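You operate a simulated robot arm through the tools that you are given. There is no shell and no other tool. Be economical: measure what you need, move in short steps, check, and stop when the job is done.

The job below is to be done with a simulated two-armed robot. You get a single attempt, and the scene is never put back.

## Task
Take the black socket and put it on the yellow outline before the ioniser. Take the torque driver and leave it on the large reference device. Take the volt meter and put it on the shelf under the inspection bench. Fetch the green earth plug and stand it in the inside of the size m black check tray marked check. Press the count zero key three times. Open the press slide. Any order will do. Set down upright: green earth plug. The press slide goes toward x +0.0, y -1.0, z +0.0 (a direction in the base frame).

It is judged by the outcome, as a careful person would: the job done as asked, and still so three seconds after it is handed in. It fails if anything else is knocked over, pushed out of place, dropped, spilled or broken.

## Robot
Two 7-joint arms with two-finger parallel grippers on one trunk, on a base that drives. Base frame: it is fixed to the floor where the robot stands at the start and does not move with it; the origin is under the middle of the robot, x ahead of it, y to its left, z up; the surface under the hand at the start is at about z = 863. Units: mm, degrees, N and s.
The left shoulder is at the start at [70, 134, 1226], the right one opposite. With the tool pointing down near the work surface each hand reaches from about 100 to 640 mm from the robot's upright axis, wherever it stands, measured 20 degrees to its own side. Places, roughly: black socket [500, 0, 500]; count zero key [-1200, -800, 1200]; green earth plug (2x2x6 cm) [-1200, -4100, 1000]; inside of the size M black check tray marked CHECK [-2300, -4360, 920]; large reference device [500, 750, 750]; press slide [-2000, -4200, 900]; shelf under the inspection bench [-2100, -4200, 300]; torque driver [500, 250, 1000]; volt meter [-2000, -4000, 1000]; yellow outline before the ioniser (35x17 cm) [-1500, -4340, 920]. Payload 1.57 kg a hand.
The TCP of each hand is the grasp point between the finger pads, 30 mm short of the fingertips. In the tool frame z runs along the fingers and y along their closing line. The gripper opens to 80 mm. The fingers are 17 mm wide and 12 mm thick; the gripper's body (40 by 82 mm) begins 80 mm behind the TCP.
Orientation is that of the tool frame in the base frame, as [roll, pitch, yaw] about the fixed x, y, z axes, in that order (R = Rz(yaw) Ry(pitch) Rx(roll)). With the fingers straight down and closing along the base's y, the tool's x points along the base's -x, its y along +y and its z along -z.

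## Interface
- The arms move only by the tool play_rows. It takes "left_deltas", "right_deltas" or both (then of equal length, played together; a hand with none holds still); each is text: rows parted by semicolons, each of 7 numbers parted by spaces: the shift along the base's x, y, z in units of 25 mm (1.0 is 25 mm), then the turn, a rotation vector about the base's x, y, z in units of 5 degrees (1.0 is 5 degrees), then the gripper command, from -1 (shut) to 1 (fully open), values between in proportion. In form: dx dy dz wx wy wz hand; .... A call has 1 to 10 rows; each row shifts and turns the commanded pose from where the row before left it. A call with a number of a shift or a turn outside -1 to 1 is refused whole. A row lasts 0.2 s, in which the tool goes at most 50 mm and 8.6 degrees; a call with a longer step from one row to the next is refused whole, and so is a gripper value outside its range. A pose out of reach is approached as far as the arm can. The call stops where the force on the tool passes 40 N (or 10 N more than at its start, if that is more) or the arm is blocked; 0.2 s more then pass. Each finger travels about 153 mm/s and halts on what it meets, pressing with about 35 N; the grip force reading is that of the motor and also rises with nothing between the fingers. The clock runs only during rows and for 0.2 s after the last one: add rows that do not move to give the fingers time. The reply holds the time, the measured pose of the TCP, the force on the tool along the base axes, the opening and the grip force, in the units named above and with some noise, with the torque about the TCP (base axes, N m) and any sound that the robot's microphone picked up, and new pictures: "pictures" is both (left out), scene, wrist or none (wrist: the cameras of the hands that moved).
- Cameras (640 x 400 px; columns grow to the right, rows downward): "scene" is now at [116.5, 34.7, 1430.1]; the picture's right is [0.45, -0.89, 0.00], its down [-0.71, -0.36, -0.61] and it looks along [0.54, 0.27, -0.79] (base axes); focal length 261 px, centre (320, 200). "left" rides on the left gripper at [72, 7, -122] in its tool frame; the picture's right is [-0.09, 1.00, 0.00], its down [-0.84, -0.08, -0.54] and it looks along [-0.54, -0.05, 0.84] (tool axes); focal length 238 px, centre (320, 200). "right" rides on the right gripper at [72, -7, -122] in its tool frame; the picture's right is [0.09, 1.00, 0.00], its down [-0.84, 0.08, -0.54] and it looks along [-0.54, 0.05, 0.84] (tool axes); focal length 238 px, centre (320, 200). There is no depth. A picture from a camera that has moved, and an enlarged one, comes with that camera's place and axes in the base frame and with its lens.
- lift_body(by): slides the trunk up (or, below 0, down) by that many mm; the arms and the scene camera ride with it, the base frame stays. It gives what a move gives, with no picture.
- drive_base(legs): drives the robot by 1 to 6 legs, each [ahead, left, turn to the left] in mm, mm and degrees, along the robot's own axes; the way and the turn of a leg run together, so that a leg with both is an arc; at most 1500 mm and 180 degrees a leg. The arms and the cameras ride along, it lands a little off, and it stops where it bumps. It gives what a move gives, and a new picture of the scene camera.
- turn_head(pan, tilt): turns the head with the scene camera to pan (to the left, within 86 degrees either way) and tilt (down, from -29 to 69), counted from straight ahead of the robot. It gives what a move gives, and a new picture of the scene camera.
- enlarge(camera, box): a new picture of the part [left, top, right, bottom] of that camera's present view, enlarged. No time passes.
- hand_in(): hands the job in; it is judged then, once.

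Work in short steps. Places have to be worked out from the pictures, the camera data and where the tool is seen: move nearer, look again, correct. Check each grasp and each placing, and mend what went wrong. You have 165 turns and 260 pictures in all, those below and enlarged ones among them. Open the grippers and draw the arms clear of the work before you hand the job in, unless the task says otherwise.

The tools are called after "Emit:" as a command line: name --argument value ..., lists and objects as JSON in quotes. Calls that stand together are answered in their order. play_rows: Moves the arms, as the interface text tells. Its arguments: {"type":"object","properties":{"left_deltas":{"type":"string"},"right_deltas":{"type":"string"},"pictures":{"type":"string","enum":["both","scene","wrist","none"]}},"required":[]} The other tools are called the same way: lift_body (by) slides the trunk up or down; drive_base (legs) drives the base; turn_head (pan, tilt) turns the head that bears the scene camera; enlarge (camera, box) takes an enlarged picture of a part of a camera's view; hand_in () hands the job in.

At the start:

```text
time: 0.0
left_position: [361.5, 410.4, 1141.9]
left_orientation: [180.0, -0.1, -180.0]
left_contact_force: [0.2, -0.4, -0.2]
left_ft_torque: [0.01, 0.0, -0.02]
left_width: 79.8
left_grasp_force: 0.0
right_position: [389.6, 4.5, 1117.8]
right_orientation: [180.0, 0.0, 180.0]
right_contact_force: [-0.2, -0.3, -1.0]
right_ft_torque: [-0.03, -0.02, 0.03]
right_width: 80.2
right_grasp_force: 0.1
trunk travel left (down, up): [-800.0, 140.0]
robot x, y, heading: [-0.7, -0.8, 0.2]
head pan, tilt: [26.8, 52.5]
```

scene: 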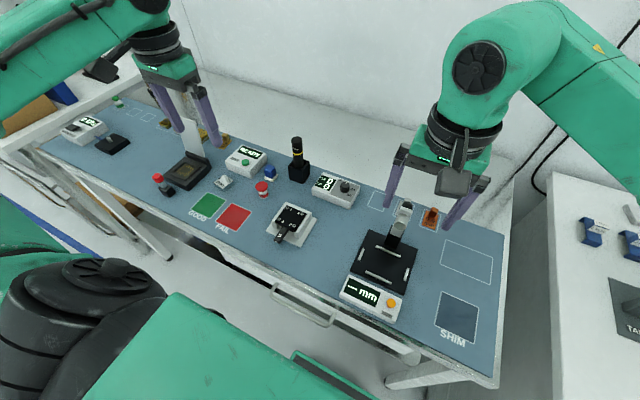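
right: 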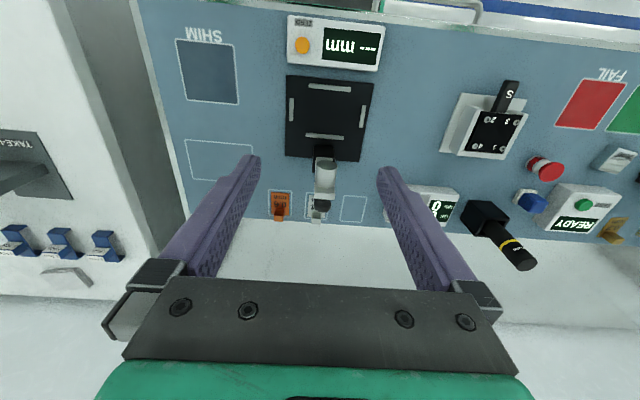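
left: 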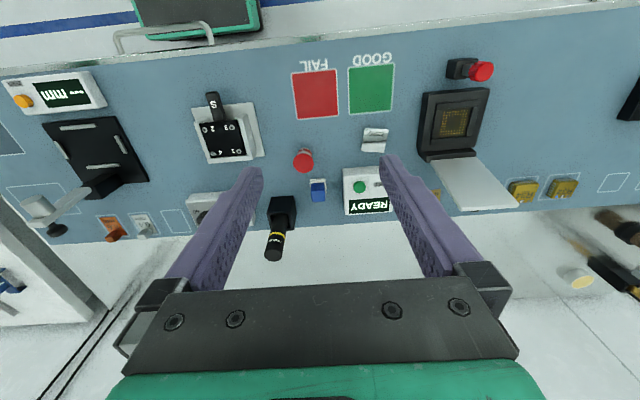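

I see the bench ahead with the driver in a black holder. First I look around with the head.

Emit:
turn_head --pan 60 --tilt 40

Emit:
turn_head --pan -60 --tilt 30

Emit:
turn_head --pan 0 --tilt 60

```text
time: 1.0
left_position: [363.5, 411.8, 1142.3]
left_orientation: [180.0, 0.1, -179.9]
left_contact_force: [0.5, -0.6, -0.3]
left_ft_torque: [-0.03, -0.01, 0.04]
left_width: 80.1
left_grasp_force: 0.0
right_position: [389.5, 4.1, 1118.4]
right_orientation: [-180.0, -0.1, -180.0]
right_contact_force: [0.2, 0.4, -0.5]
right_ft_torque: [0.02, -0.04, -0.01]
right_width: 80.2
right_grasp_force: 0.1
trunk travel left (down, up): [-800.0, 140.0]
robot x, y, heading: [3.2, 1.6, 0.2]
head pan, tilt: [60.0, 40.0]
camera scene: at [92.4, 74.5, 1447.5], right [0.87, -0.5, 0.0], down [-0.32, -0.56, -0.77], along [0.38, 0.66, -0.64], focal length 261 px, centre (320, 200)
```

scene: 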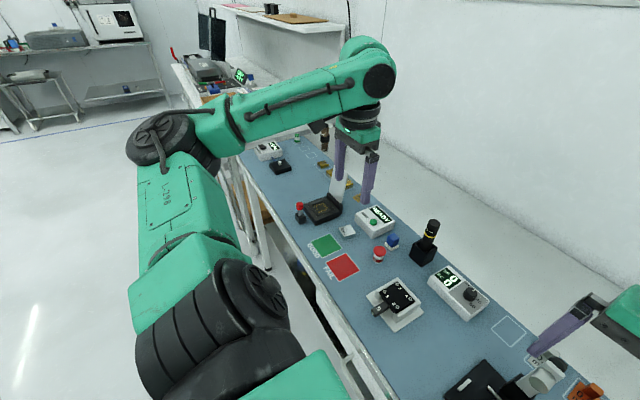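

```text
time: 3.0
left_position: [362.7, 411.6, 1142.7]
left_orientation: [-180.0, -0.1, 179.9]
left_contact_force: [0.2, 0.8, 0.7]
left_ft_torque: [0.03, -0.03, 0.0]
left_width: 79.9
left_grasp_force: 0.1
right_position: [389.3, 5.7, 1118.8]
right_orientation: [-179.9, 0.0, -180.0]
right_contact_force: [-0.3, -0.2, 0.2]
right_ft_torque: [-0.01, -0.03, 0.03]
right_width: 80.3
right_grasp_force: 0.0
trunk travel left (down, up): [-800.0, 140.0]
robot x, y, heading: [-2.8, -0.3, 0.1]
head pan, tilt: [-60.0, 30.0]
camera scene: at [95.1, -77.3, 1462.9], right [-0.87, -0.5, 0.0], down [-0.25, 0.43, -0.87], along [0.43, -0.75, -0.5], focal length 261 px, centre (320, 200)
```

scene: 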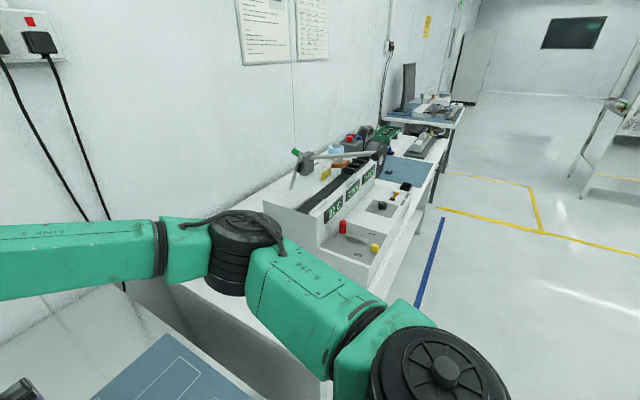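

```text
time: 4.3
left_position: [362.7, 411.6, 1142.7]
left_orientation: [-180.0, 0.0, 179.9]
left_contact_force: [0.1, 0.5, -0.4]
left_ft_torque: [0.02, 0.03, 0.03]
left_width: 80.1
left_grasp_force: 0.0
right_position: [389.8, 5.6, 1118.1]
right_orientation: [180.0, 0.0, -180.0]
right_contact_force: [-0.5, 0.1, -0.2]
right_ft_torque: [0.01, 0.01, 0.01]
right_width: 79.9
right_grasp_force: 0.0
trunk travel left (down, up): [-800.0, 140.0]
robot x, y, heading: [-2.2, -0.9, -0.3]
head pan, tilt: [0.0, 60.0]
camera scene: at [116.5, 0.9, 1420.8], right [0.0, -1.0, 0.0], down [-0.87, 0.0, -0.5], along [0.5, 0.0, -0.87], focal length 261 px, centre (320, 200)
```

scene: 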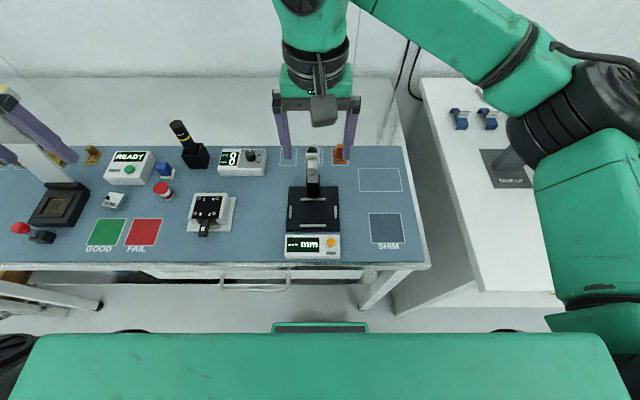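

The bench front seems near x≈275; the socket may be under the bench. I back off and look under it.

Emit:
drive_base --legs '[[-700, 0, 0]]'

Emit:
turn_head --pan 10 --tilt 35

Emit:
lift_body --by -500

Emit:
turn_head --pan 10 --tilt 20

```text
time: 8.2
left_position: [-349.1, 412.2, 1143.5]
left_orientation: [-180.0, 0.0, -179.4]
left_contact_force: [0.5, 0.1, -0.1]
left_ft_torque: [-0.03, 0.02, 0.0]
left_width: 80.2
left_grasp_force: 0.0
right_position: [-318.6, 4.1, 1117.7]
right_orientation: [179.9, 0.0, -179.4]
right_contact_force: [0.5, -0.3, -0.3]
right_ft_torque: [0.0, -0.01, 0.02]
right_width: 79.7
right_grasp_force: 0.0
trunk travel left (down, up): [-800.0, 140.0]
robot x, y, heading: [-706.8, -5.2, 0.5]
head pan, tilt: [0.0, 60.0]
camera scene: at [-591.4, -1.5, 1420.7], right [0.01, -1.0, 0.0], down [-0.87, -0.01, -0.5], along [0.5, 0.01, -0.87], focal length 261 px, centre (320, 200)
```

scene: 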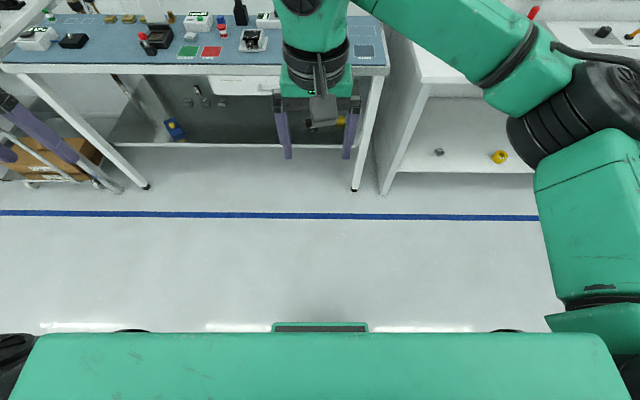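

```text
time: 9.1
left_position: [-350.1, 412.0, 1141.9]
left_orientation: [180.0, 0.0, -179.4]
left_contact_force: [-0.6, -0.1, 0.0]
left_ft_torque: [0.0, -0.05, -0.02]
left_width: 79.8
left_grasp_force: 0.1
right_position: [-319.0, 4.5, 1118.5]
right_orientation: [180.0, 0.0, -179.4]
right_contact_force: [-1.0, 0.3, -0.2]
right_ft_torque: [0.0, 0.01, -0.01]
right_width: 79.9
right_grasp_force: 0.0
trunk travel left (down, up): [-800.0, 140.0]
robot x, y, heading: [-711.9, -1.9, 0.7]
head pan, tilt: [10.0, 35.0]
camera scene: at [-572.7, 13.9, 1455.0], right [0.18, -0.98, 0.0], down [-0.56, -0.11, -0.82], along [0.8, 0.15, -0.57], focal length 261 px, centre (320, 200)
```

scene: 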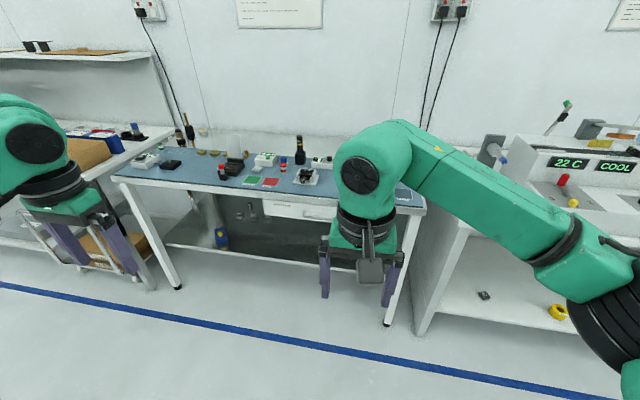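

```text
refused: -500 is not a number from -400 to 400
```

```text
time: 9.8
left_position: [-351.5, 412.2, 1142.0]
left_orientation: [-179.9, 0.1, -179.3]
left_contact_force: [0.2, -1.1, 0.5]
left_ft_torque: [0.0, 0.02, 0.0]
left_width: 79.9
left_grasp_force: 0.0
right_position: [-319.4, 5.8, 1118.7]
right_orientation: [-180.0, 0.0, -179.4]
right_contact_force: [0.4, 0.0, -0.6]
right_ft_torque: [0.0, -0.01, -0.03]
right_width: 79.9
right_grasp_force: 0.0
trunk travel left (down, up): [-800.0, 140.0]
robot x, y, heading: [-711.9, -4.2, 0.8]
head pan, tilt: [10.0, 20.0]
camera scene: at [-567.4, 14.9, 1478.8], right [0.18, -0.98, 0.0], down [-0.34, -0.06, -0.94], along [0.92, 0.17, -0.34], focal length 261 px, centre (320, 200)
```

scene: 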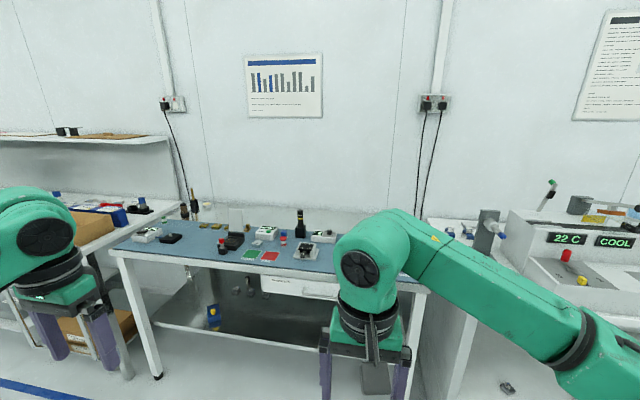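

A drawer and a lower shelf are under the bench. I lower the trunk and look.

Emit:
lift_body --by -400

Emit:
turn_head --pan 15 --tilt 20

```text
time: 13.7
left_position: [-351.2, 411.3, 743.8]
left_orientation: [-179.9, -0.1, -179.5]
left_contact_force: [0.4, 0.0, -0.1]
left_ft_torque: [0.02, 0.01, 0.0]
left_width: 80.0
left_grasp_force: 0.0
right_position: [-319.8, 5.0, 718.5]
right_orientation: [-179.9, 0.0, -179.4]
right_contact_force: [-0.9, -0.1, -0.7]
right_ft_torque: [-0.01, 0.01, -0.03]
right_width: 79.8
right_grasp_force: 0.0
trunk travel left (down, up): [-400.0, 540.0]
robot x, y, heading: [-709.8, -5.8, 0.5]
head pan, tilt: [10.0, 20.0]
```

```text
time: 14.3
left_position: [-350.9, 412.0, 742.4]
left_orientation: [-180.0, 0.0, -179.4]
left_contact_force: [0.4, 0.0, 0.3]
left_ft_torque: [-0.02, 0.02, -0.03]
left_width: 80.1
left_grasp_force: 0.0
right_position: [-319.4, 4.5, 718.2]
right_orientation: [180.0, 0.0, -179.4]
right_contact_force: [-0.5, 0.1, 0.3]
right_ft_torque: [-0.05, 0.0, 0.0]
right_width: 79.9
right_grasp_force: 0.0
trunk travel left (down, up): [-400.0, 540.0]
robot x, y, heading: [-710.9, -3.8, 0.4]
head pan, tilt: [15.0, 20.0]
camera scene: at [-569.4, 22.7, 1078.9], right [0.27, -0.96, 0.0], down [-0.33, -0.09, -0.94], along [0.91, 0.25, -0.34], focal length 261 px, centre (320, 200)
```

scene: 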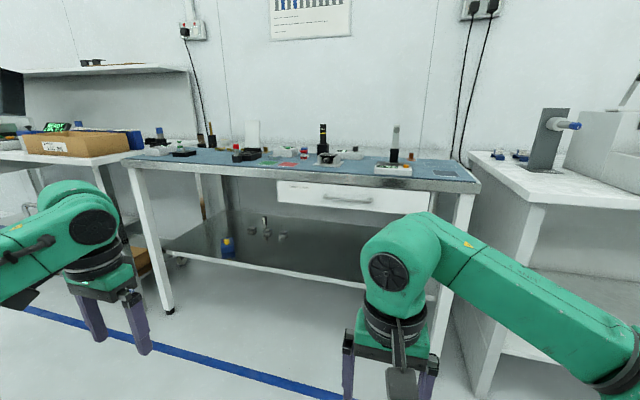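

Emit:
enlarge --camera "scene" --box '[130, 170, 390, 320]'

Emit:
drive_base --legs '[[0, 450, 0]]'

```text
2.46 times, centred on (260, 245) of scene
camera zoom: at [-569.4, 22.7, 1078.9], right [0.27, -0.96, 0.0], down [-0.33, -0.09, -0.94], along [0.91, 0.25, -0.34], focal length 642 px, centre (468, 89)
```

zoom: 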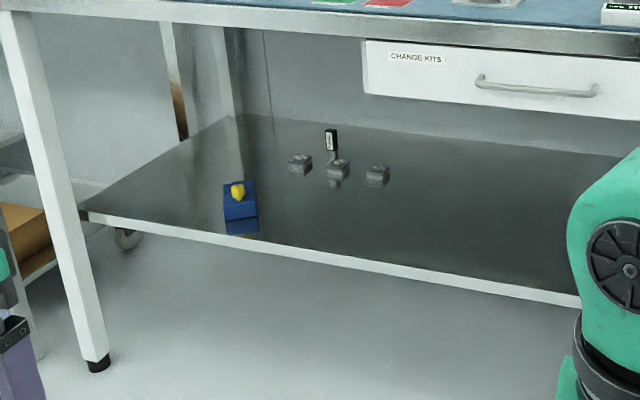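

```text
time: 17.0
left_position: [-353.1, 856.9, 742.6]
left_orientation: [-180.0, 0.0, -179.6]
left_contact_force: [0.4, -0.2, 0.3]
left_ft_torque: [0.0, -0.04, -0.03]
left_width: 79.8
left_grasp_force: 0.0
right_position: [-322.8, 450.8, 718.3]
right_orientation: [180.0, 0.0, -179.7]
right_contact_force: [0.8, -0.6, -0.3]
right_ft_torque: [-0.03, -0.02, 0.01]
right_width: 80.1
right_grasp_force: 0.1
trunk travel left (down, up): [-400.0, 540.0]
robot x, y, heading: [-715.1, 440.7, 0.4]
head pan, tilt: [15.0, 20.0]
camera scene: at [-573.0, 469.7, 1078.9], right [0.27, -0.96, 0.0], down [-0.33, -0.09, -0.94], along [0.91, 0.25, -0.34], focal length 261 px, centre (320, 200)
```

scene: 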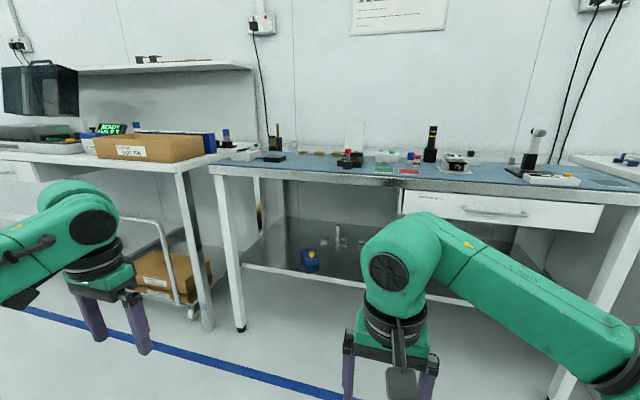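

Emit:
drive_base --legs '[[0, -850, 0]]'

Emit:
turn_head --pan 30 --tilt 25

Emit:
enlarge --camera "scene" --box '[160, 120, 400, 270]'

```text
time: 21.5
left_position: [-346.1, 19.8, 742.7]
left_orientation: [180.0, 0.0, -179.6]
left_contact_force: [-0.1, 0.4, -0.1]
left_ft_torque: [0.0, -0.03, 0.02]
left_width: 79.9
left_grasp_force: 0.1
right_position: [-318.4, -386.5, 718.1]
right_orientation: [-180.0, -0.1, -179.7]
right_contact_force: [-0.6, -0.9, 0.2]
right_ft_torque: [0.0, 0.01, -0.01]
right_width: 79.7
right_grasp_force: 0.1
trunk travel left (down, up): [-400.0, 540.0]
robot x, y, heading: [-704.8, -396.7, 0.4]
head pan, tilt: [15.0, 20.0]
camera scene: at [-568.2, -367.8, 1078.9], right [0.26, -0.96, 0.0], down [-0.33, -0.09, -0.94], along [0.91, 0.25, -0.34], focal length 261 px, centre (320, 200)
```

scene: 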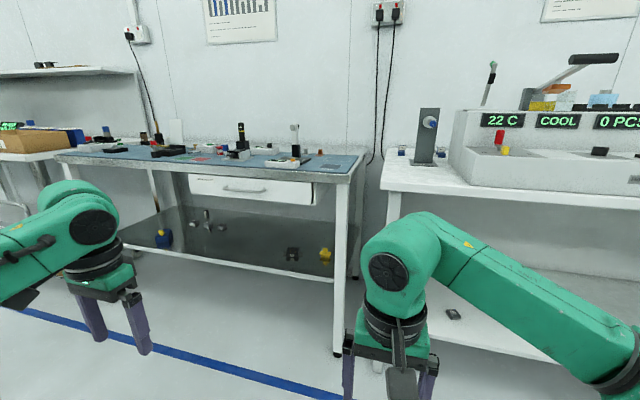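

```text
time: 22.2
left_position: [-347.0, 19.3, 742.5]
left_orientation: [180.0, 0.0, -179.7]
left_contact_force: [0.1, -0.4, -0.2]
left_ft_torque: [0.0, 0.02, 0.02]
left_width: 80.2
left_grasp_force: 0.0
right_position: [-319.1, -387.1, 719.0]
right_orientation: [180.0, 0.0, -179.7]
right_contact_force: [0.6, -0.3, 0.5]
right_ft_torque: [-0.01, -0.01, -0.03]
right_width: 79.8
right_grasp_force: 0.1
trunk travel left (down, up): [-400.0, 540.0]
robot x, y, heading: [-711.0, -391.7, 0.4]
head pan, tilt: [30.0, 25.0]
camera scene: at [-578.4, -345.7, 1070.9], right [0.5, -0.86, 0.0], down [-0.37, -0.21, -0.91], along [0.78, 0.46, -0.42], focal length 261 px, centre (320, 200)
```

scene: 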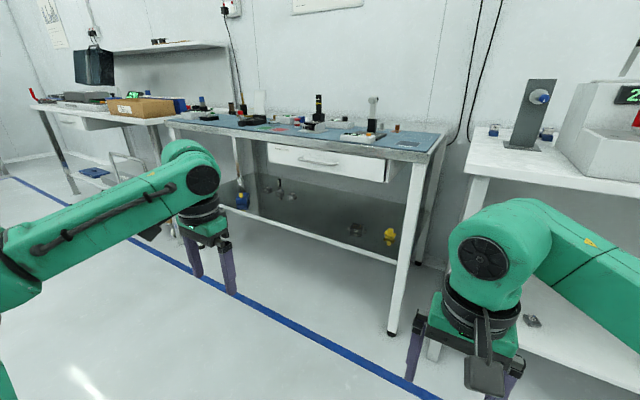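

```text
2.67 times, centred on (280, 195) of scene
camera zoom: at [-578.4, -345.7, 1070.9], right [0.5, -0.86, 0.0], down [-0.37, -0.21, -0.91], along [0.78, 0.46, -0.42], focal length 695 px, centre (427, 213)
```

zoom: 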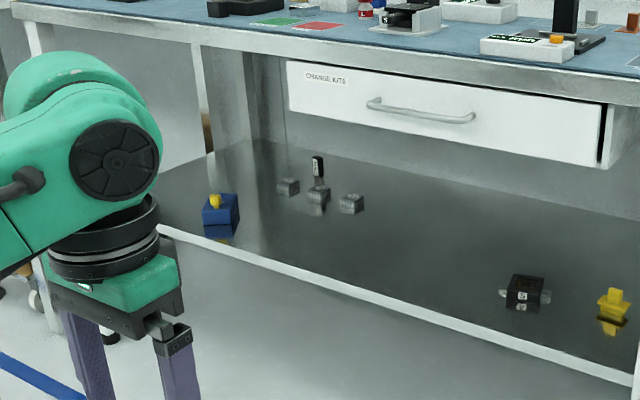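

The black object with grey ends on the lower shelf is likely the black socket. I enlarge it, and the bench's left end.

Emit:
enlarge --camera "scene" --box '[330, 205, 426, 265]'

Emit:
enlarge --camera "scene" --box '[30, 70, 286, 230]'

```text
6.67 times, centred on (378, 235) of scene
camera zoom: at [-578.4, -345.7, 1070.9], right [0.5, -0.86, 0.0], down [-0.37, -0.21, -0.91], along [0.78, 0.46, -0.42], focal length 1738 px, centre (-67, -33)
```

zoom: 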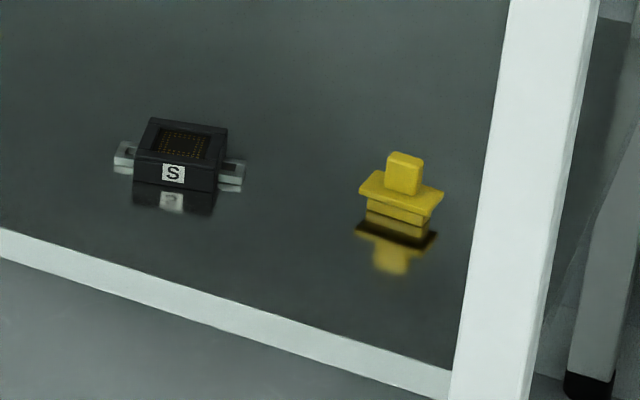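

```text
2.50 times, centred on (158, 150) of scene
camera zoom: at [-578.4, -345.7, 1070.9], right [0.5, -0.86, 0.0], down [-0.37, -0.21, -0.91], along [0.78, 0.46, -0.42], focal length 652 px, centre (725, 325)
```

zoom: 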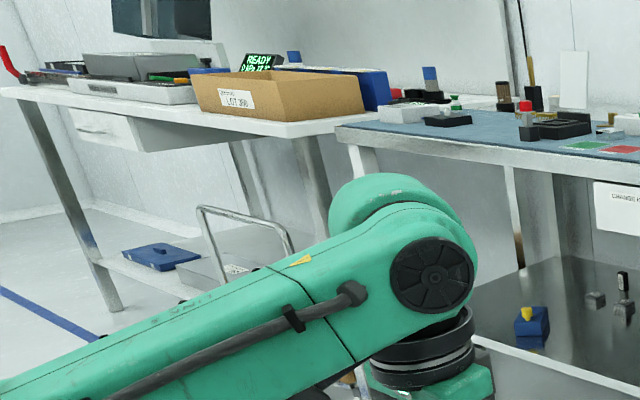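

I identify a black "S" socket on the lower shelf with a yellow plug-like item to its right. I lower the trunk further, tuck the left arm back, and tilt the right tool forward.

Emit:
lift_body --by -150

Emit:
play_rows --left_deltas "-1 0 0 0 0 0 1;-1 0 0 0 0 0 1;-1 0 0 0 0 0 1;-1 0 0 0 0 0 1;-1 0 0 0 0 0 1;-1 0 0 0 0 0 1;-1 0 0 0 0 0 1;-1 0 0 0 0 0 1;0 0 0 0 0 0 1;0 0 0 0 0 0 1" --right_deltas "0 -0.6 0 0 -1 0 1;0 -0.6 0 0 -1 0 1;0 -0.6 0 0 -1 0 1;0 -0.6 0 0 -1 0 1;0 -0.6 0 0 -1 0 1;0 -0.6 0 0 -1 0 1;0 -0.6 0 0 -1 0 1;0 -0.6 0 0 -1 0 1;0 -0.6 0 0 -1 0 1;0 -0.6 0 0 -1 0 1" --pictures "scene"

```text
time: 24.0
left_position: [-346.7, 20.0, 592.7]
left_orientation: [180.0, 0.0, -179.7]
left_contact_force: [-1.8, 0.3, 0.4]
left_ft_torque: [0.02, 0.01, 0.0]
left_width: 80.1
left_grasp_force: 0.2
right_position: [-318.0, -386.4, 568.4]
right_orientation: [-180.0, 0.1, -179.7]
right_contact_force: [0.2, -0.2, 0.3]
right_ft_torque: [0.04, -0.01, -0.02]
right_width: 80.2
right_grasp_force: 0.0
trunk travel left (down, up): [-250.0, 690.0]
robot x, y, heading: [-708.4, -391.6, 0.3]
head pan, tilt: [30.0, 25.0]
```

```text
time: 26.2
left_position: [-546.3, 20.0, 593.5]
left_orientation: [-179.9, -0.1, -179.8]
left_contact_force: [0.6, 0.0, -0.8]
left_ft_torque: [-0.01, -0.03, 0.02]
left_width: 80.1
left_grasp_force: 0.1
right_position: [-318.1, -522.1, 568.6]
right_orientation: [-178.9, 46.5, -178.2]
right_contact_force: [0.5, 0.6, -0.6]
right_ft_torque: [0.01, -0.02, -0.01]
right_width: 80.2
right_grasp_force: 0.1
right hand out of reach, approached as far as the arm can: row 10
trunk travel left (down, up): [-250.0, 690.0]
robot x, y, heading: [-705.2, -390.9, 0.4]
head pan, tilt: [30.0, 25.0]
camera scene: at [-578.4, -345.8, 920.8], right [0.5, -0.86, 0.0], down [-0.37, -0.21, -0.91], along [0.78, 0.46, -0.42], focal length 261 px, centre (320, 200)
```

scene: 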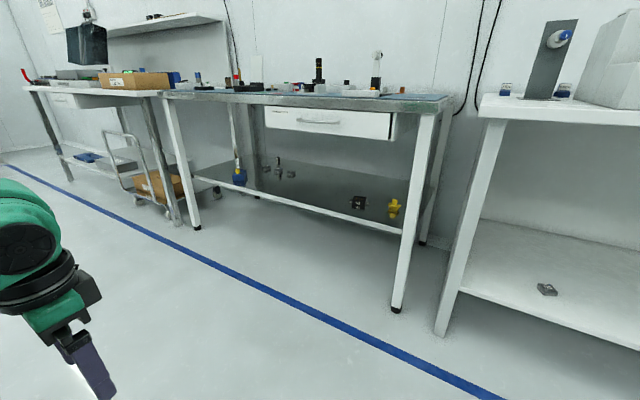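

Triangulated: socket ≈ [370, 26, 440]. I drive so the right hand lines up with it.

Emit:
drive_base --legs '[[0, 550, 0], [400, 0, 0]]'

Emit:
turn_head --pan -15 --tilt 35

Emit:
play_rows --right_deltas "0 0 0 0 0 0 1" --pictures "wrist"

```text
time: 31.5
left_position: [-157.0, 587.4, 592.8]
left_orientation: [-180.0, 0.0, -179.4]
left_contact_force: [0.0, 0.5, 0.2]
left_ft_torque: [0.0, 0.01, 0.0]
left_width: 80.0
left_grasp_force: 0.0
right_position: [73.8, 45.8, 568.2]
right_orientation: [-178.8, 46.4, -178.0]
right_contact_force: [0.6, -0.1, -0.5]
right_ft_torque: [-0.02, 0.01, -0.01]
right_width: 79.8
right_grasp_force: 0.1
trunk travel left (down, up): [-250.0, 690.0]
robot x, y, heading: [-319.6, 172.9, 0.3]
head pan, tilt: [30.0, 25.0]
camera scene: at [-187.4, 221.4, 920.8], right [0.51, -0.86, 0.0], down [-0.36, -0.21, -0.91], along [0.78, 0.46, -0.42], focal length 261 px, centre (320, 200)
```

scene: 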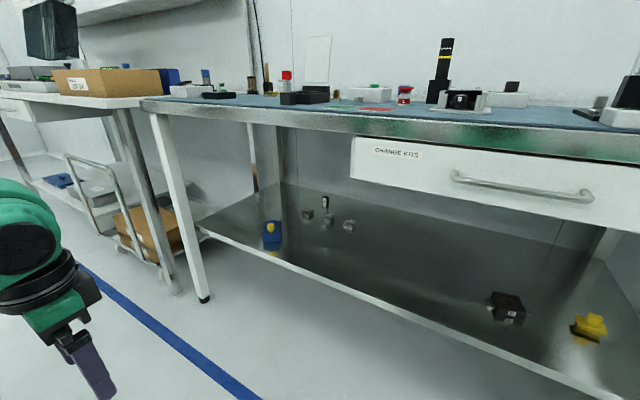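

```text
time: 32.6
left_position: [-156.9, 588.6, 592.8]
left_orientation: [-180.0, -0.1, -179.4]
left_contact_force: [0.0, 0.0, -0.3]
left_ft_torque: [0.03, -0.01, -0.01]
left_width: 79.9
left_grasp_force: 0.1
right_position: [73.6, 46.0, 567.5]
right_orientation: [-178.8, 46.4, -177.9]
right_contact_force: [-0.1, -0.1, -0.7]
right_ft_torque: [0.02, 0.01, 0.01]
right_width: 79.9
right_grasp_force: 0.0
trunk travel left (down, up): [-250.0, 690.0]
robot x, y, heading: [-315.7, 174.2, 0.4]
head pan, tilt: [-15.0, 35.0]
camera scene: at [-181.6, 152.7, 905.1], right [-0.25, -0.97, 0.0], down [-0.56, 0.14, -0.82], along [0.79, -0.2, -0.57], focal length 261 px, centre (320, 200)
```

scene: 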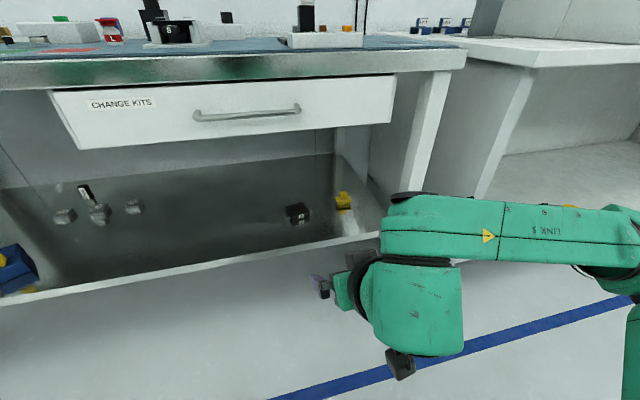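

```text
time: 33.0
left_position: [-156.3, 587.1, 592.4]
left_orientation: [-179.8, -0.1, -179.4]
left_contact_force: [0.5, -0.4, 0.7]
left_ft_torque: [0.02, -0.02, 0.03]
left_width: 80.2
left_grasp_force: 0.0
right_position: [73.7, 45.8, 568.8]
right_orientation: [-178.8, 46.4, -178.0]
right_contact_force: [0.0, 0.2, -0.4]
right_ft_torque: [0.0, 0.03, -0.04]
right_width: 79.9
right_grasp_force: 0.0
trunk travel left (down, up): [-250.0, 690.0]
robot x, y, heading: [-317.0, 173.8, 0.4]
head pan, tilt: [-15.0, 35.0]
camera right: at [-64.3, 36.9, 599.6], right [-0.08, 0.99, -0.08], down [0.18, 0.09, 0.98], along [0.98, 0.07, -0.19], focal length 238 px, centre (320, 200)
```

right: 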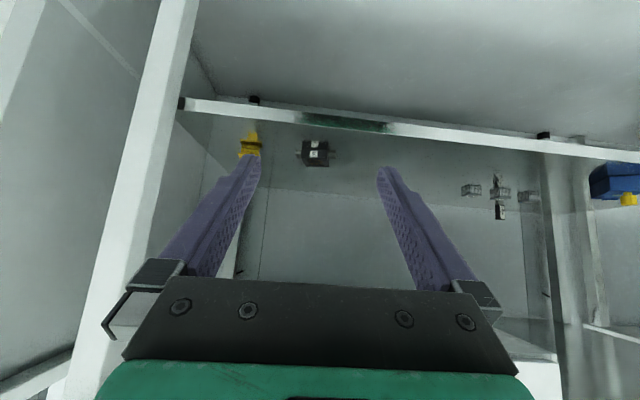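

Better triangulation with wrist+scene gives socket ≈ [499, 57, 371] (shelf ≈ 355). I zoom to see its shape.

Emit:
enlarge --camera "scene" --box '[265, 185, 361, 245]'

Emit:
enlarge --camera "right" --box '[230, 110, 390, 210]'

```text
6.67 times, centred on (313, 215) of scene
camera zoom: at [-181.7, 152.6, 905.1], right [-0.25, -0.97, 0.0], down [-0.56, 0.14, -0.82], along [0.79, -0.2, -0.57], focal length 1738 px, centre (367, 100)
```

zoom: 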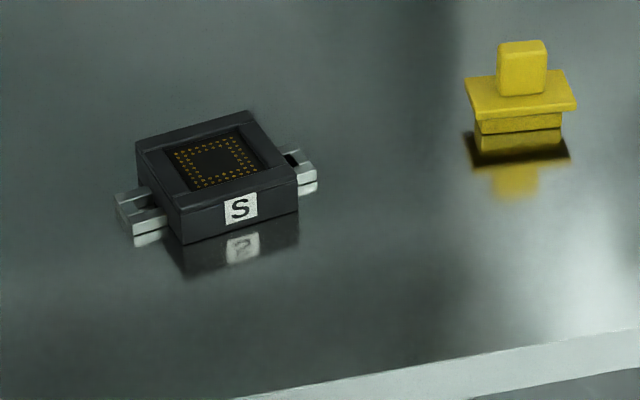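

```text
4.00 times, centred on (310, 160) of right
camera zoom: at [-64.3, 36.9, 599.6], right [-0.08, 0.99, -0.08], down [0.18, 0.09, 0.98], along [0.98, 0.07, -0.19], focal length 953 px, centre (360, 360)
```

zoom: 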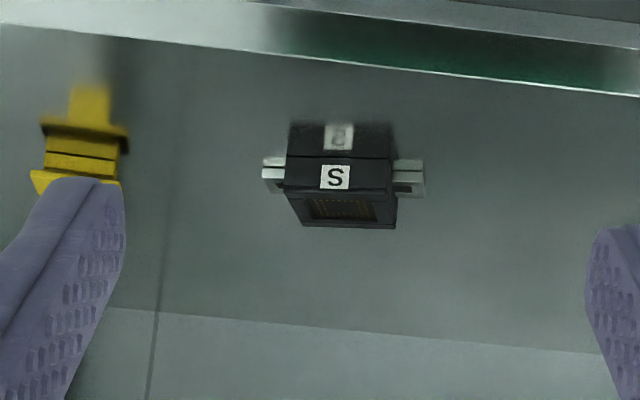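

Socket body is ~61×53×26 mm, yaw ≈ +12°, centre ≈ (513, 54), with low side tabs. I drive a little nearer, lower the hand and yaw it to match.

Emit:
drive_base --legs '[[170, 0, 0]]'

Emit:
play_rows --right_deltas "0 0 -0.8 0 0 0.4 1;0 0 -0.8 0 0 0.4 1;0 0 -0.8 0 0 0.4 1;0 0 -0.8 0 0 0.4 1;0 0 -0.8 0 0 0.4 1;0 0 -0.8 0 0 0.4 1;0 0 -0.8 0 0 0 1"

```text
time: 34.5
left_position: [14.7, 589.5, 593.1]
left_orientation: [-179.9, -0.2, -179.5]
left_contact_force: [0.1, 0.3, 0.6]
left_ft_torque: [0.03, -0.03, -0.01]
left_width: 80.0
left_grasp_force: 0.1
right_position: [245.6, 47.2, 567.1]
right_orientation: [-178.8, 46.3, -178.1]
right_contact_force: [0.0, 0.3, -0.5]
right_ft_torque: [-0.02, 0.02, -0.01]
right_width: 80.2
right_grasp_force: 0.1
trunk travel left (down, up): [-250.0, 690.0]
robot x, y, heading: [-141.7, 177.4, 0.1]
head pan, tilt: [-15.0, 35.0]
camera scene: at [-10.1, 153.9, 905.0], right [-0.25, -0.97, 0.0], down [-0.56, 0.14, -0.82], along [0.79, -0.21, -0.57], focal length 261 px, centre (320, 200)
```

scene: 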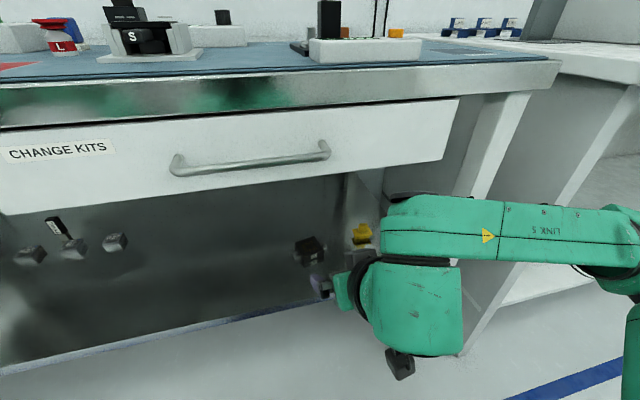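

```text
time: 36.1
left_position: [16.2, 588.6, 594.2]
left_orientation: [-179.9, -0.1, -179.5]
left_contact_force: [-0.1, 0.0, -0.5]
left_ft_torque: [-0.02, 0.02, 0.01]
left_width: 80.2
left_grasp_force: 0.0
right_position: [247.9, 57.9, 446.9]
right_orientation: [-178.9, 46.4, -166.0]
right_contact_force: [-0.1, 0.8, -0.9]
right_ft_torque: [-0.02, 0.0, 0.0]
right_width: 80.1
right_grasp_force: 0.0
right hand out of reach, approached as far as the arm can: row 1, 2, 4
trunk travel left (down, up): [-250.0, 690.0]
robot x, y, heading: [-145.3, 171.7, 0.3]
head pan, tilt: [-15.0, 35.0]
camera scene: at [-10.4, 153.8, 905.1], right [-0.25, -0.97, 0.0], down [-0.56, 0.14, -0.82], along [0.79, -0.21, -0.57], focal length 261 px, centre (320, 200)
camera right: at [114.2, 20.7, 478.3], right [-0.29, 0.95, -0.08], down [0.16, 0.13, 0.98], along [0.94, 0.27, -0.19], focal length 238 px, centre (320, 200)
```

scene: 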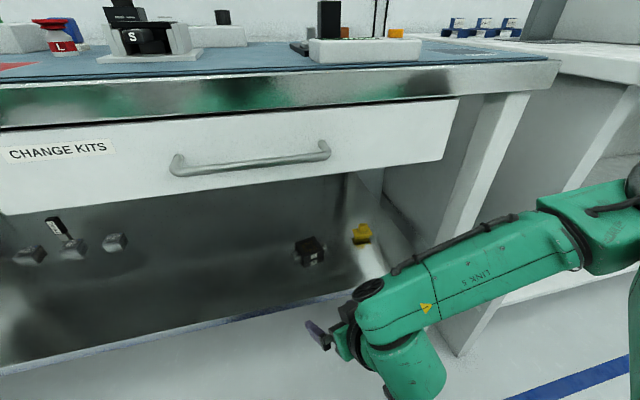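
right: 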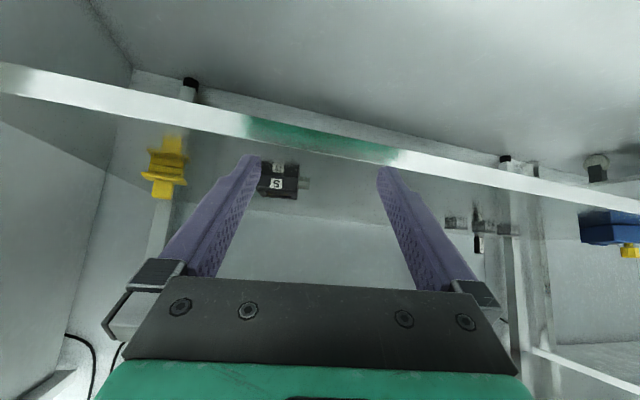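

The hand is at [248,58,447]. I move in above the shelf along the approach line.

Emit:
play_rows --right_deltas "0.87 -0.16 -0.1 0 0 0 1;0.87 -0.16 -0.1 0 0 0 1;0.87 -0.16 -0.1 0 0 0 1;0.87 -0.16 -0.1 0 0 0 1;0.87 -0.16 -0.1 0 0 0 1;0.87 -0.16 -0.1 0 0 0 1;0.87 -0.16 -0.1 0 0 0 1;0 0 0 0 0 0 1"

```text
time: 37.9
left_position: [14.9, 590.4, 593.8]
left_orientation: [-179.9, -0.1, -179.6]
left_contact_force: [0.9, -0.5, -0.6]
left_ft_torque: [-0.03, -0.01, -0.02]
left_width: 79.7
left_grasp_force: 0.2
right_position: [399.1, 29.8, 429.3]
right_orientation: [-178.8, 46.5, -166.1]
right_contact_force: [0.6, 0.5, 0.8]
right_ft_torque: [-0.01, -0.02, 0.0]
right_width: 80.2
right_grasp_force: 0.1
trunk travel left (down, up): [-250.0, 690.0]
robot x, y, heading: [-145.1, 176.2, 0.4]
head pan, tilt: [-15.0, 35.0]
camera scene: at [-10.4, 153.9, 905.1], right [-0.25, -0.97, 0.0], down [-0.56, 0.14, -0.82], along [0.79, -0.21, -0.57], focal length 261 px, centre (320, 200)
camera right: at [265.8, -6.7, 461.6], right [-0.29, 0.95, -0.08], down [0.16, 0.13, 0.98], along [0.94, 0.27, -0.19], focal length 238 px, centre (320, 200)
```

scene: 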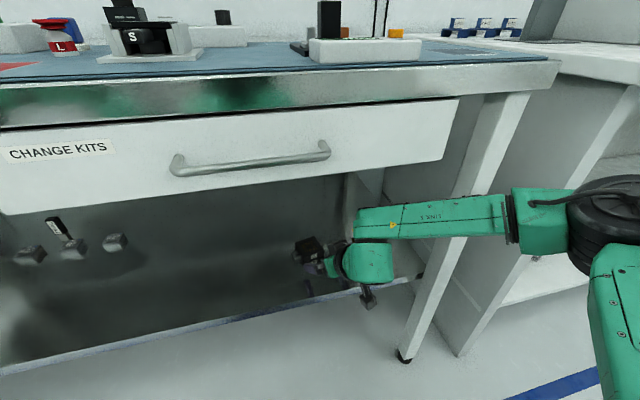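
right: 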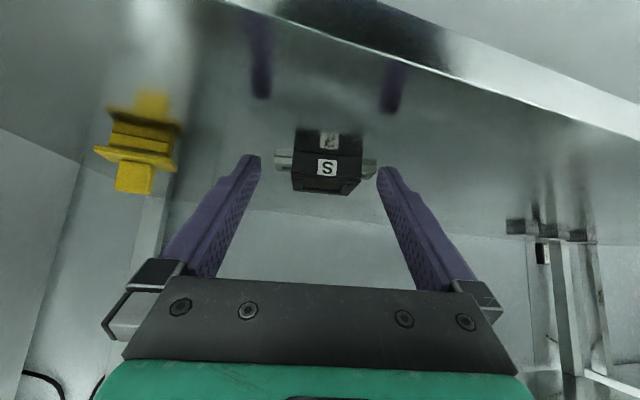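

The socket sits nicely between the fingers. I enlarge the wrist view to measure more exactly.

Emit:
enlarge --camera "right" --box '[240, 110, 400, 210]'

```text
4.00 times, centred on (320, 160) of right
camera zoom: at [265.8, -6.7, 461.6], right [-0.29, 0.95, -0.08], down [0.16, 0.13, 0.98], along [0.94, 0.27, -0.19], focal length 953 px, centre (320, 360)
```

zoom: 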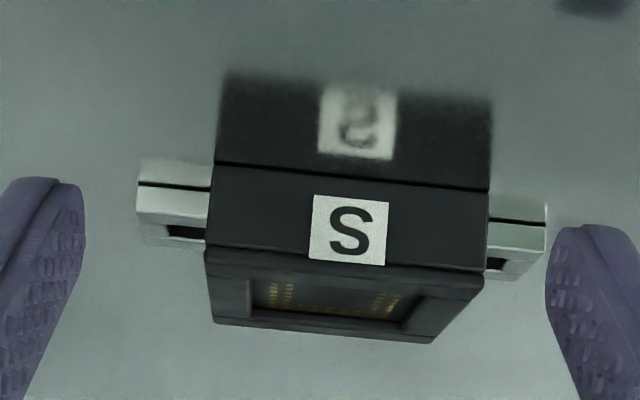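

Body yaw matches the hand (≈14°), but it's ~7.5 mm off to +y. I correct, ease forward/down and re-measure.

Emit:
play_rows --right_deltas "0.35 0.24 -0.3 0 0 0 1;0.35 0.24 -0.3 0 0 0 1;0 0 0 0 0 0 1" --pictures "none"

Emit:
enlarge --camera "right" --box '[240, 100, 400, 200]'

```text
time: 38.7
left_position: [15.1, 588.4, 593.5]
left_orientation: [-179.9, -0.2, -179.5]
left_contact_force: [-0.7, -0.2, -1.0]
left_ft_torque: [-0.01, -0.02, 0.01]
left_width: 79.8
left_grasp_force: 0.0
right_position: [416.8, 44.1, 415.5]
right_orientation: [-178.8, 46.4, -166.1]
right_contact_force: [-0.1, -0.3, 0.6]
right_ft_torque: [-0.02, 0.03, 0.0]
right_width: 79.9
right_grasp_force: 0.1
trunk travel left (down, up): [-250.0, 690.0]
robot x, y, heading: [-148.1, 175.4, 0.3]
head pan, tilt: [-15.0, 35.0]
```

```text
4.00 times, centred on (320, 150) of right
camera zoom: at [283.3, 5.7, 447.0], right [-0.29, 0.95, -0.08], down [0.16, 0.13, 0.98], along [0.94, 0.27, -0.19], focal length 953 px, centre (320, 400)
```

zoom: 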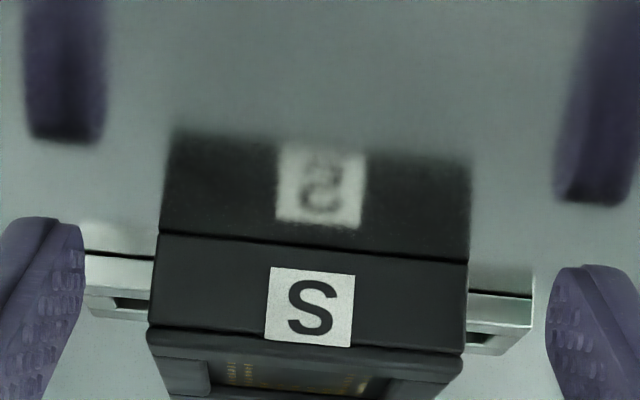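

Measured: shelf z≈383, socket front at (452, 50), 60 mm wide, 18 mm high, tabs low. Tips are ~6 mm over the shelf; I go 28 mm forward and close.

Emit:
play_rows --right_deltas "0.55 0.135 0.02 0 0 0 1;0.55 0.135 0.02 0 0 0 1;0 0 0 0 0 0 0.6;0 0 0 0 0 0 0.3;0 0 0 0 0 0 -1;0 0 0 0 0 0 -1;0 0 0 0 0 0 -1" --pictures "wrist"

```text
time: 40.3
left_position: [14.8, 589.1, 594.1]
left_orientation: [-179.7, -0.2, -179.5]
left_contact_force: [-0.7, 0.4, -0.1]
left_ft_torque: [-0.01, 0.02, 0.0]
left_width: 79.8
left_grasp_force: 0.0
right_position: [445.0, 49.7, 416.3]
right_orientation: [-179.0, 46.5, -166.1]
right_contact_force: [0.4, 0.3, -0.5]
right_ft_torque: [0.06, 0.02, -0.01]
right_width: 59.7
right_grasp_force: 35.4
trunk travel left (down, up): [-250.0, 690.0]
robot x, y, heading: [-146.4, 172.8, 0.6]
head pan, tilt: [-15.0, 35.0]
camera right: at [311.6, 12.5, 448.3], right [-0.29, 0.95, -0.08], down [0.16, 0.13, 0.98], along [0.94, 0.27, -0.19], focal length 238 px, centre (320, 200)
```

right: 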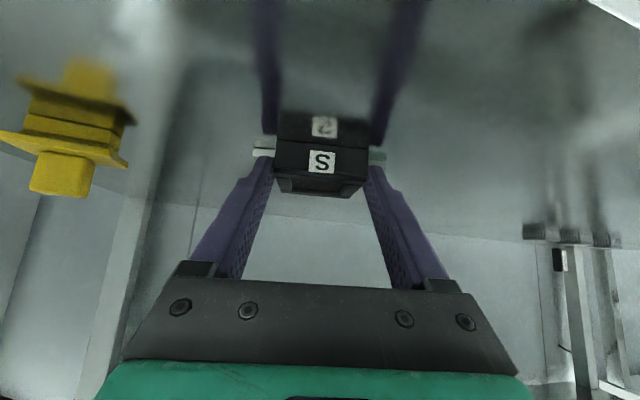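

Gripped at 59.7 mm with 35 N. I lift a little and check it holds.

Emit:
play_rows --right_deltas "0 0 0.3 0 0 0 -1;0 0 0.5 0 0 0 -1;0 0 0.5 0 0 0 -1;0 0 0 0 0 0 -1" --pictures "wrist"

```text
time: 41.3
left_position: [14.7, 588.8, 593.3]
left_orientation: [-179.9, -0.1, -179.5]
left_contact_force: [-0.2, 0.2, -0.3]
left_ft_torque: [0.03, -0.02, -0.02]
left_width: 79.9
left_grasp_force: 0.1
right_position: [443.8, 50.2, 450.5]
right_orientation: [-178.8, 46.4, -166.1]
right_contact_force: [0.1, -0.1, -1.1]
right_ft_torque: [-0.04, 0.09, 0.04]
right_width: 59.7
right_grasp_force: 34.5
trunk travel left (down, up): [-250.0, 690.0]
robot x, y, heading: [-143.2, 175.0, 0.3]
head pan, tilt: [-15.0, 35.0]
camera right: at [311.8, 12.4, 481.4], right [-0.29, 0.95, -0.08], down [0.16, 0.13, 0.98], along [0.94, 0.27, -0.19], focal length 238 px, centre (320, 200)
```

right: 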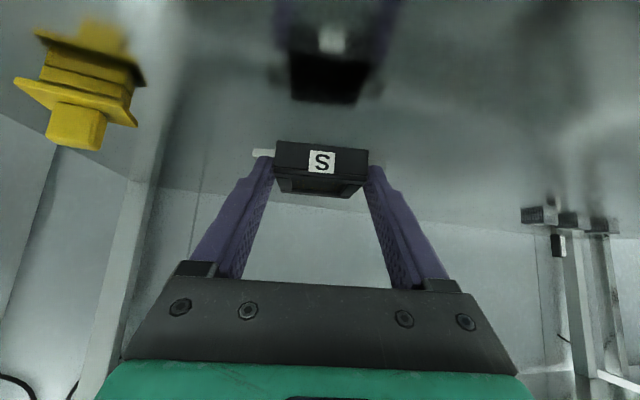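

Held level. I back out, raise the trunk and look at the bench top.

Emit:
drive_base --legs '[[-500, 0, 0]]'

Emit:
lift_body --by 400

Emit:
lift_body --by 150

Emit:
turn_head --pan 20 --tilt 30

Emit:
enlarge --camera "scene" --box '[80, 120, 400, 320]'

```text
time: 44.2
left_position: [-486.3, 585.8, 594.0]
left_orientation: [-180.0, -0.1, -179.6]
left_contact_force: [0.0, -0.9, 0.6]
left_ft_torque: [0.02, -0.01, -0.01]
left_width: 80.2
left_grasp_force: 0.0
right_position: [-57.1, 45.6, 449.6]
right_orientation: [-178.8, 46.4, -166.0]
right_contact_force: [-0.8, -1.0, -1.1]
right_ft_torque: [-0.02, 0.06, 0.0]
right_width: 59.8
right_grasp_force: 35.2
trunk travel left (down, up): [-250.0, 690.0]
robot x, y, heading: [-647.0, 171.7, 0.5]
head pan, tilt: [-15.0, 35.0]
camera scene: at [-512.0, 149.9, 905.1], right [-0.25, -0.97, 0.0], down [-0.56, 0.14, -0.82], along [0.79, -0.2, -0.57], focal length 261 px, centre (320, 200)
```

scene: 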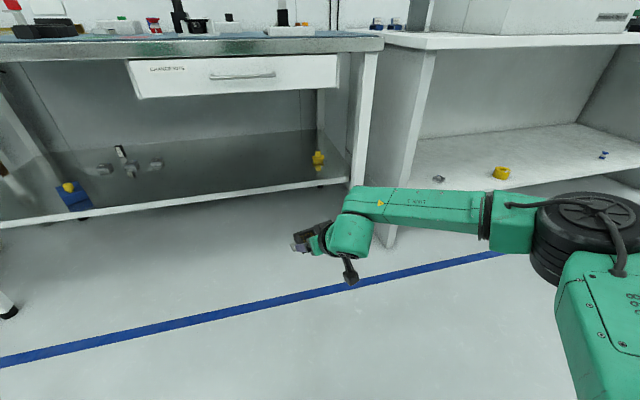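

```text
time: 48.1
left_position: [-486.6, 585.3, 993.6]
left_orientation: [-179.9, -0.2, -179.6]
left_contact_force: [-0.7, 0.6, 0.3]
left_ft_torque: [-0.01, -0.04, 0.03]
left_width: 80.0
left_grasp_force: 0.1
right_position: [-56.2, 46.6, 849.4]
right_orientation: [-178.8, 46.4, -166.0]
right_contact_force: [0.2, 0.1, -0.8]
right_ft_torque: [0.01, 0.04, -0.03]
right_width: 59.7
right_grasp_force: 34.8
trunk travel left (down, up): [-650.0, 290.0]
robot x, y, heading: [-648.5, 169.9, 0.6]
head pan, tilt: [-15.0, 35.0]
```

```text
time: 49.8
left_position: [-486.2, 583.9, 1143.2]
left_orientation: [-179.9, -0.1, -179.6]
left_contact_force: [-0.6, 0.7, 0.5]
left_ft_torque: [-0.01, -0.05, 0.0]
left_width: 79.8
left_grasp_force: 0.0
right_position: [-56.6, 46.2, 1000.4]
right_orientation: [-178.8, 46.4, -166.0]
right_contact_force: [0.7, 0.3, -1.8]
right_ft_torque: [-0.01, 0.08, -0.04]
right_width: 59.6
right_grasp_force: 34.9
trunk travel left (down, up): [-800.0, 140.0]
robot x, y, heading: [-648.2, 172.8, 0.3]
head pan, tilt: [-15.0, 35.0]
```

```text
time: 50.8
left_position: [-487.1, 584.7, 1144.0]
left_orientation: [-179.8, -0.1, -179.5]
left_contact_force: [0.1, 0.5, 0.4]
left_ft_torque: [0.02, 0.0, 0.01]
left_width: 80.1
left_grasp_force: 0.1
right_position: [-56.0, 46.6, 998.8]
right_orientation: [-178.9, 46.4, -166.0]
right_contact_force: [0.5, 0.4, -1.3]
right_ft_torque: [0.03, 0.02, -0.04]
right_width: 59.7
right_grasp_force: 35.0
trunk travel left (down, up): [-800.0, 140.0]
robot x, y, heading: [-642.4, 173.0, 0.3]
head pan, tilt: [20.0, 30.0]
camera scene: at [-512.2, 203.4, 1462.8], right [0.35, -0.94, 0.0], down [-0.47, -0.17, -0.87], along [0.81, 0.3, -0.5], focal length 261 px, centre (320, 200)
```

scene: 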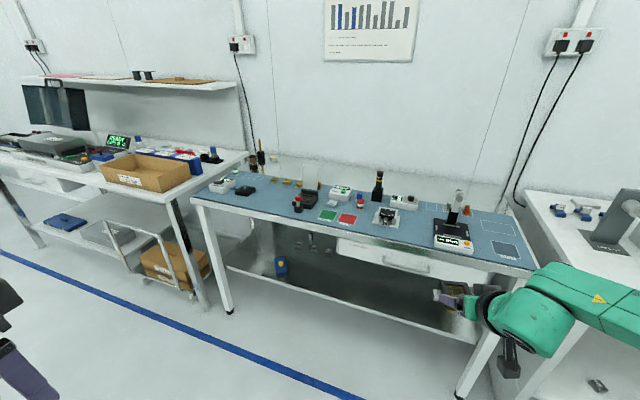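

```text
2.00 times, centred on (240, 220) of scene
camera zoom: at [-512.2, 203.4, 1462.8], right [0.35, -0.94, 0.0], down [-0.47, -0.17, -0.87], along [0.81, 0.3, -0.5], focal length 522 px, centre (480, 160)
```

zoom: 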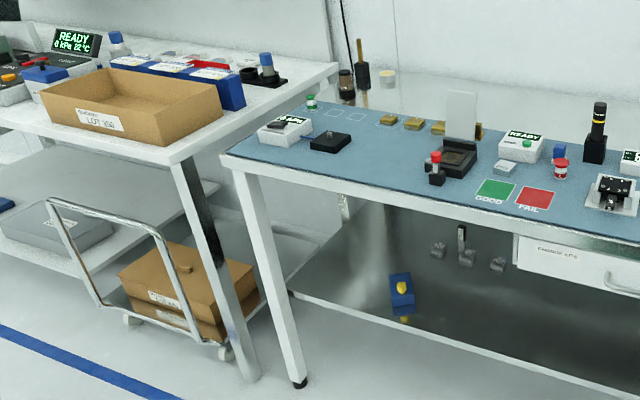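

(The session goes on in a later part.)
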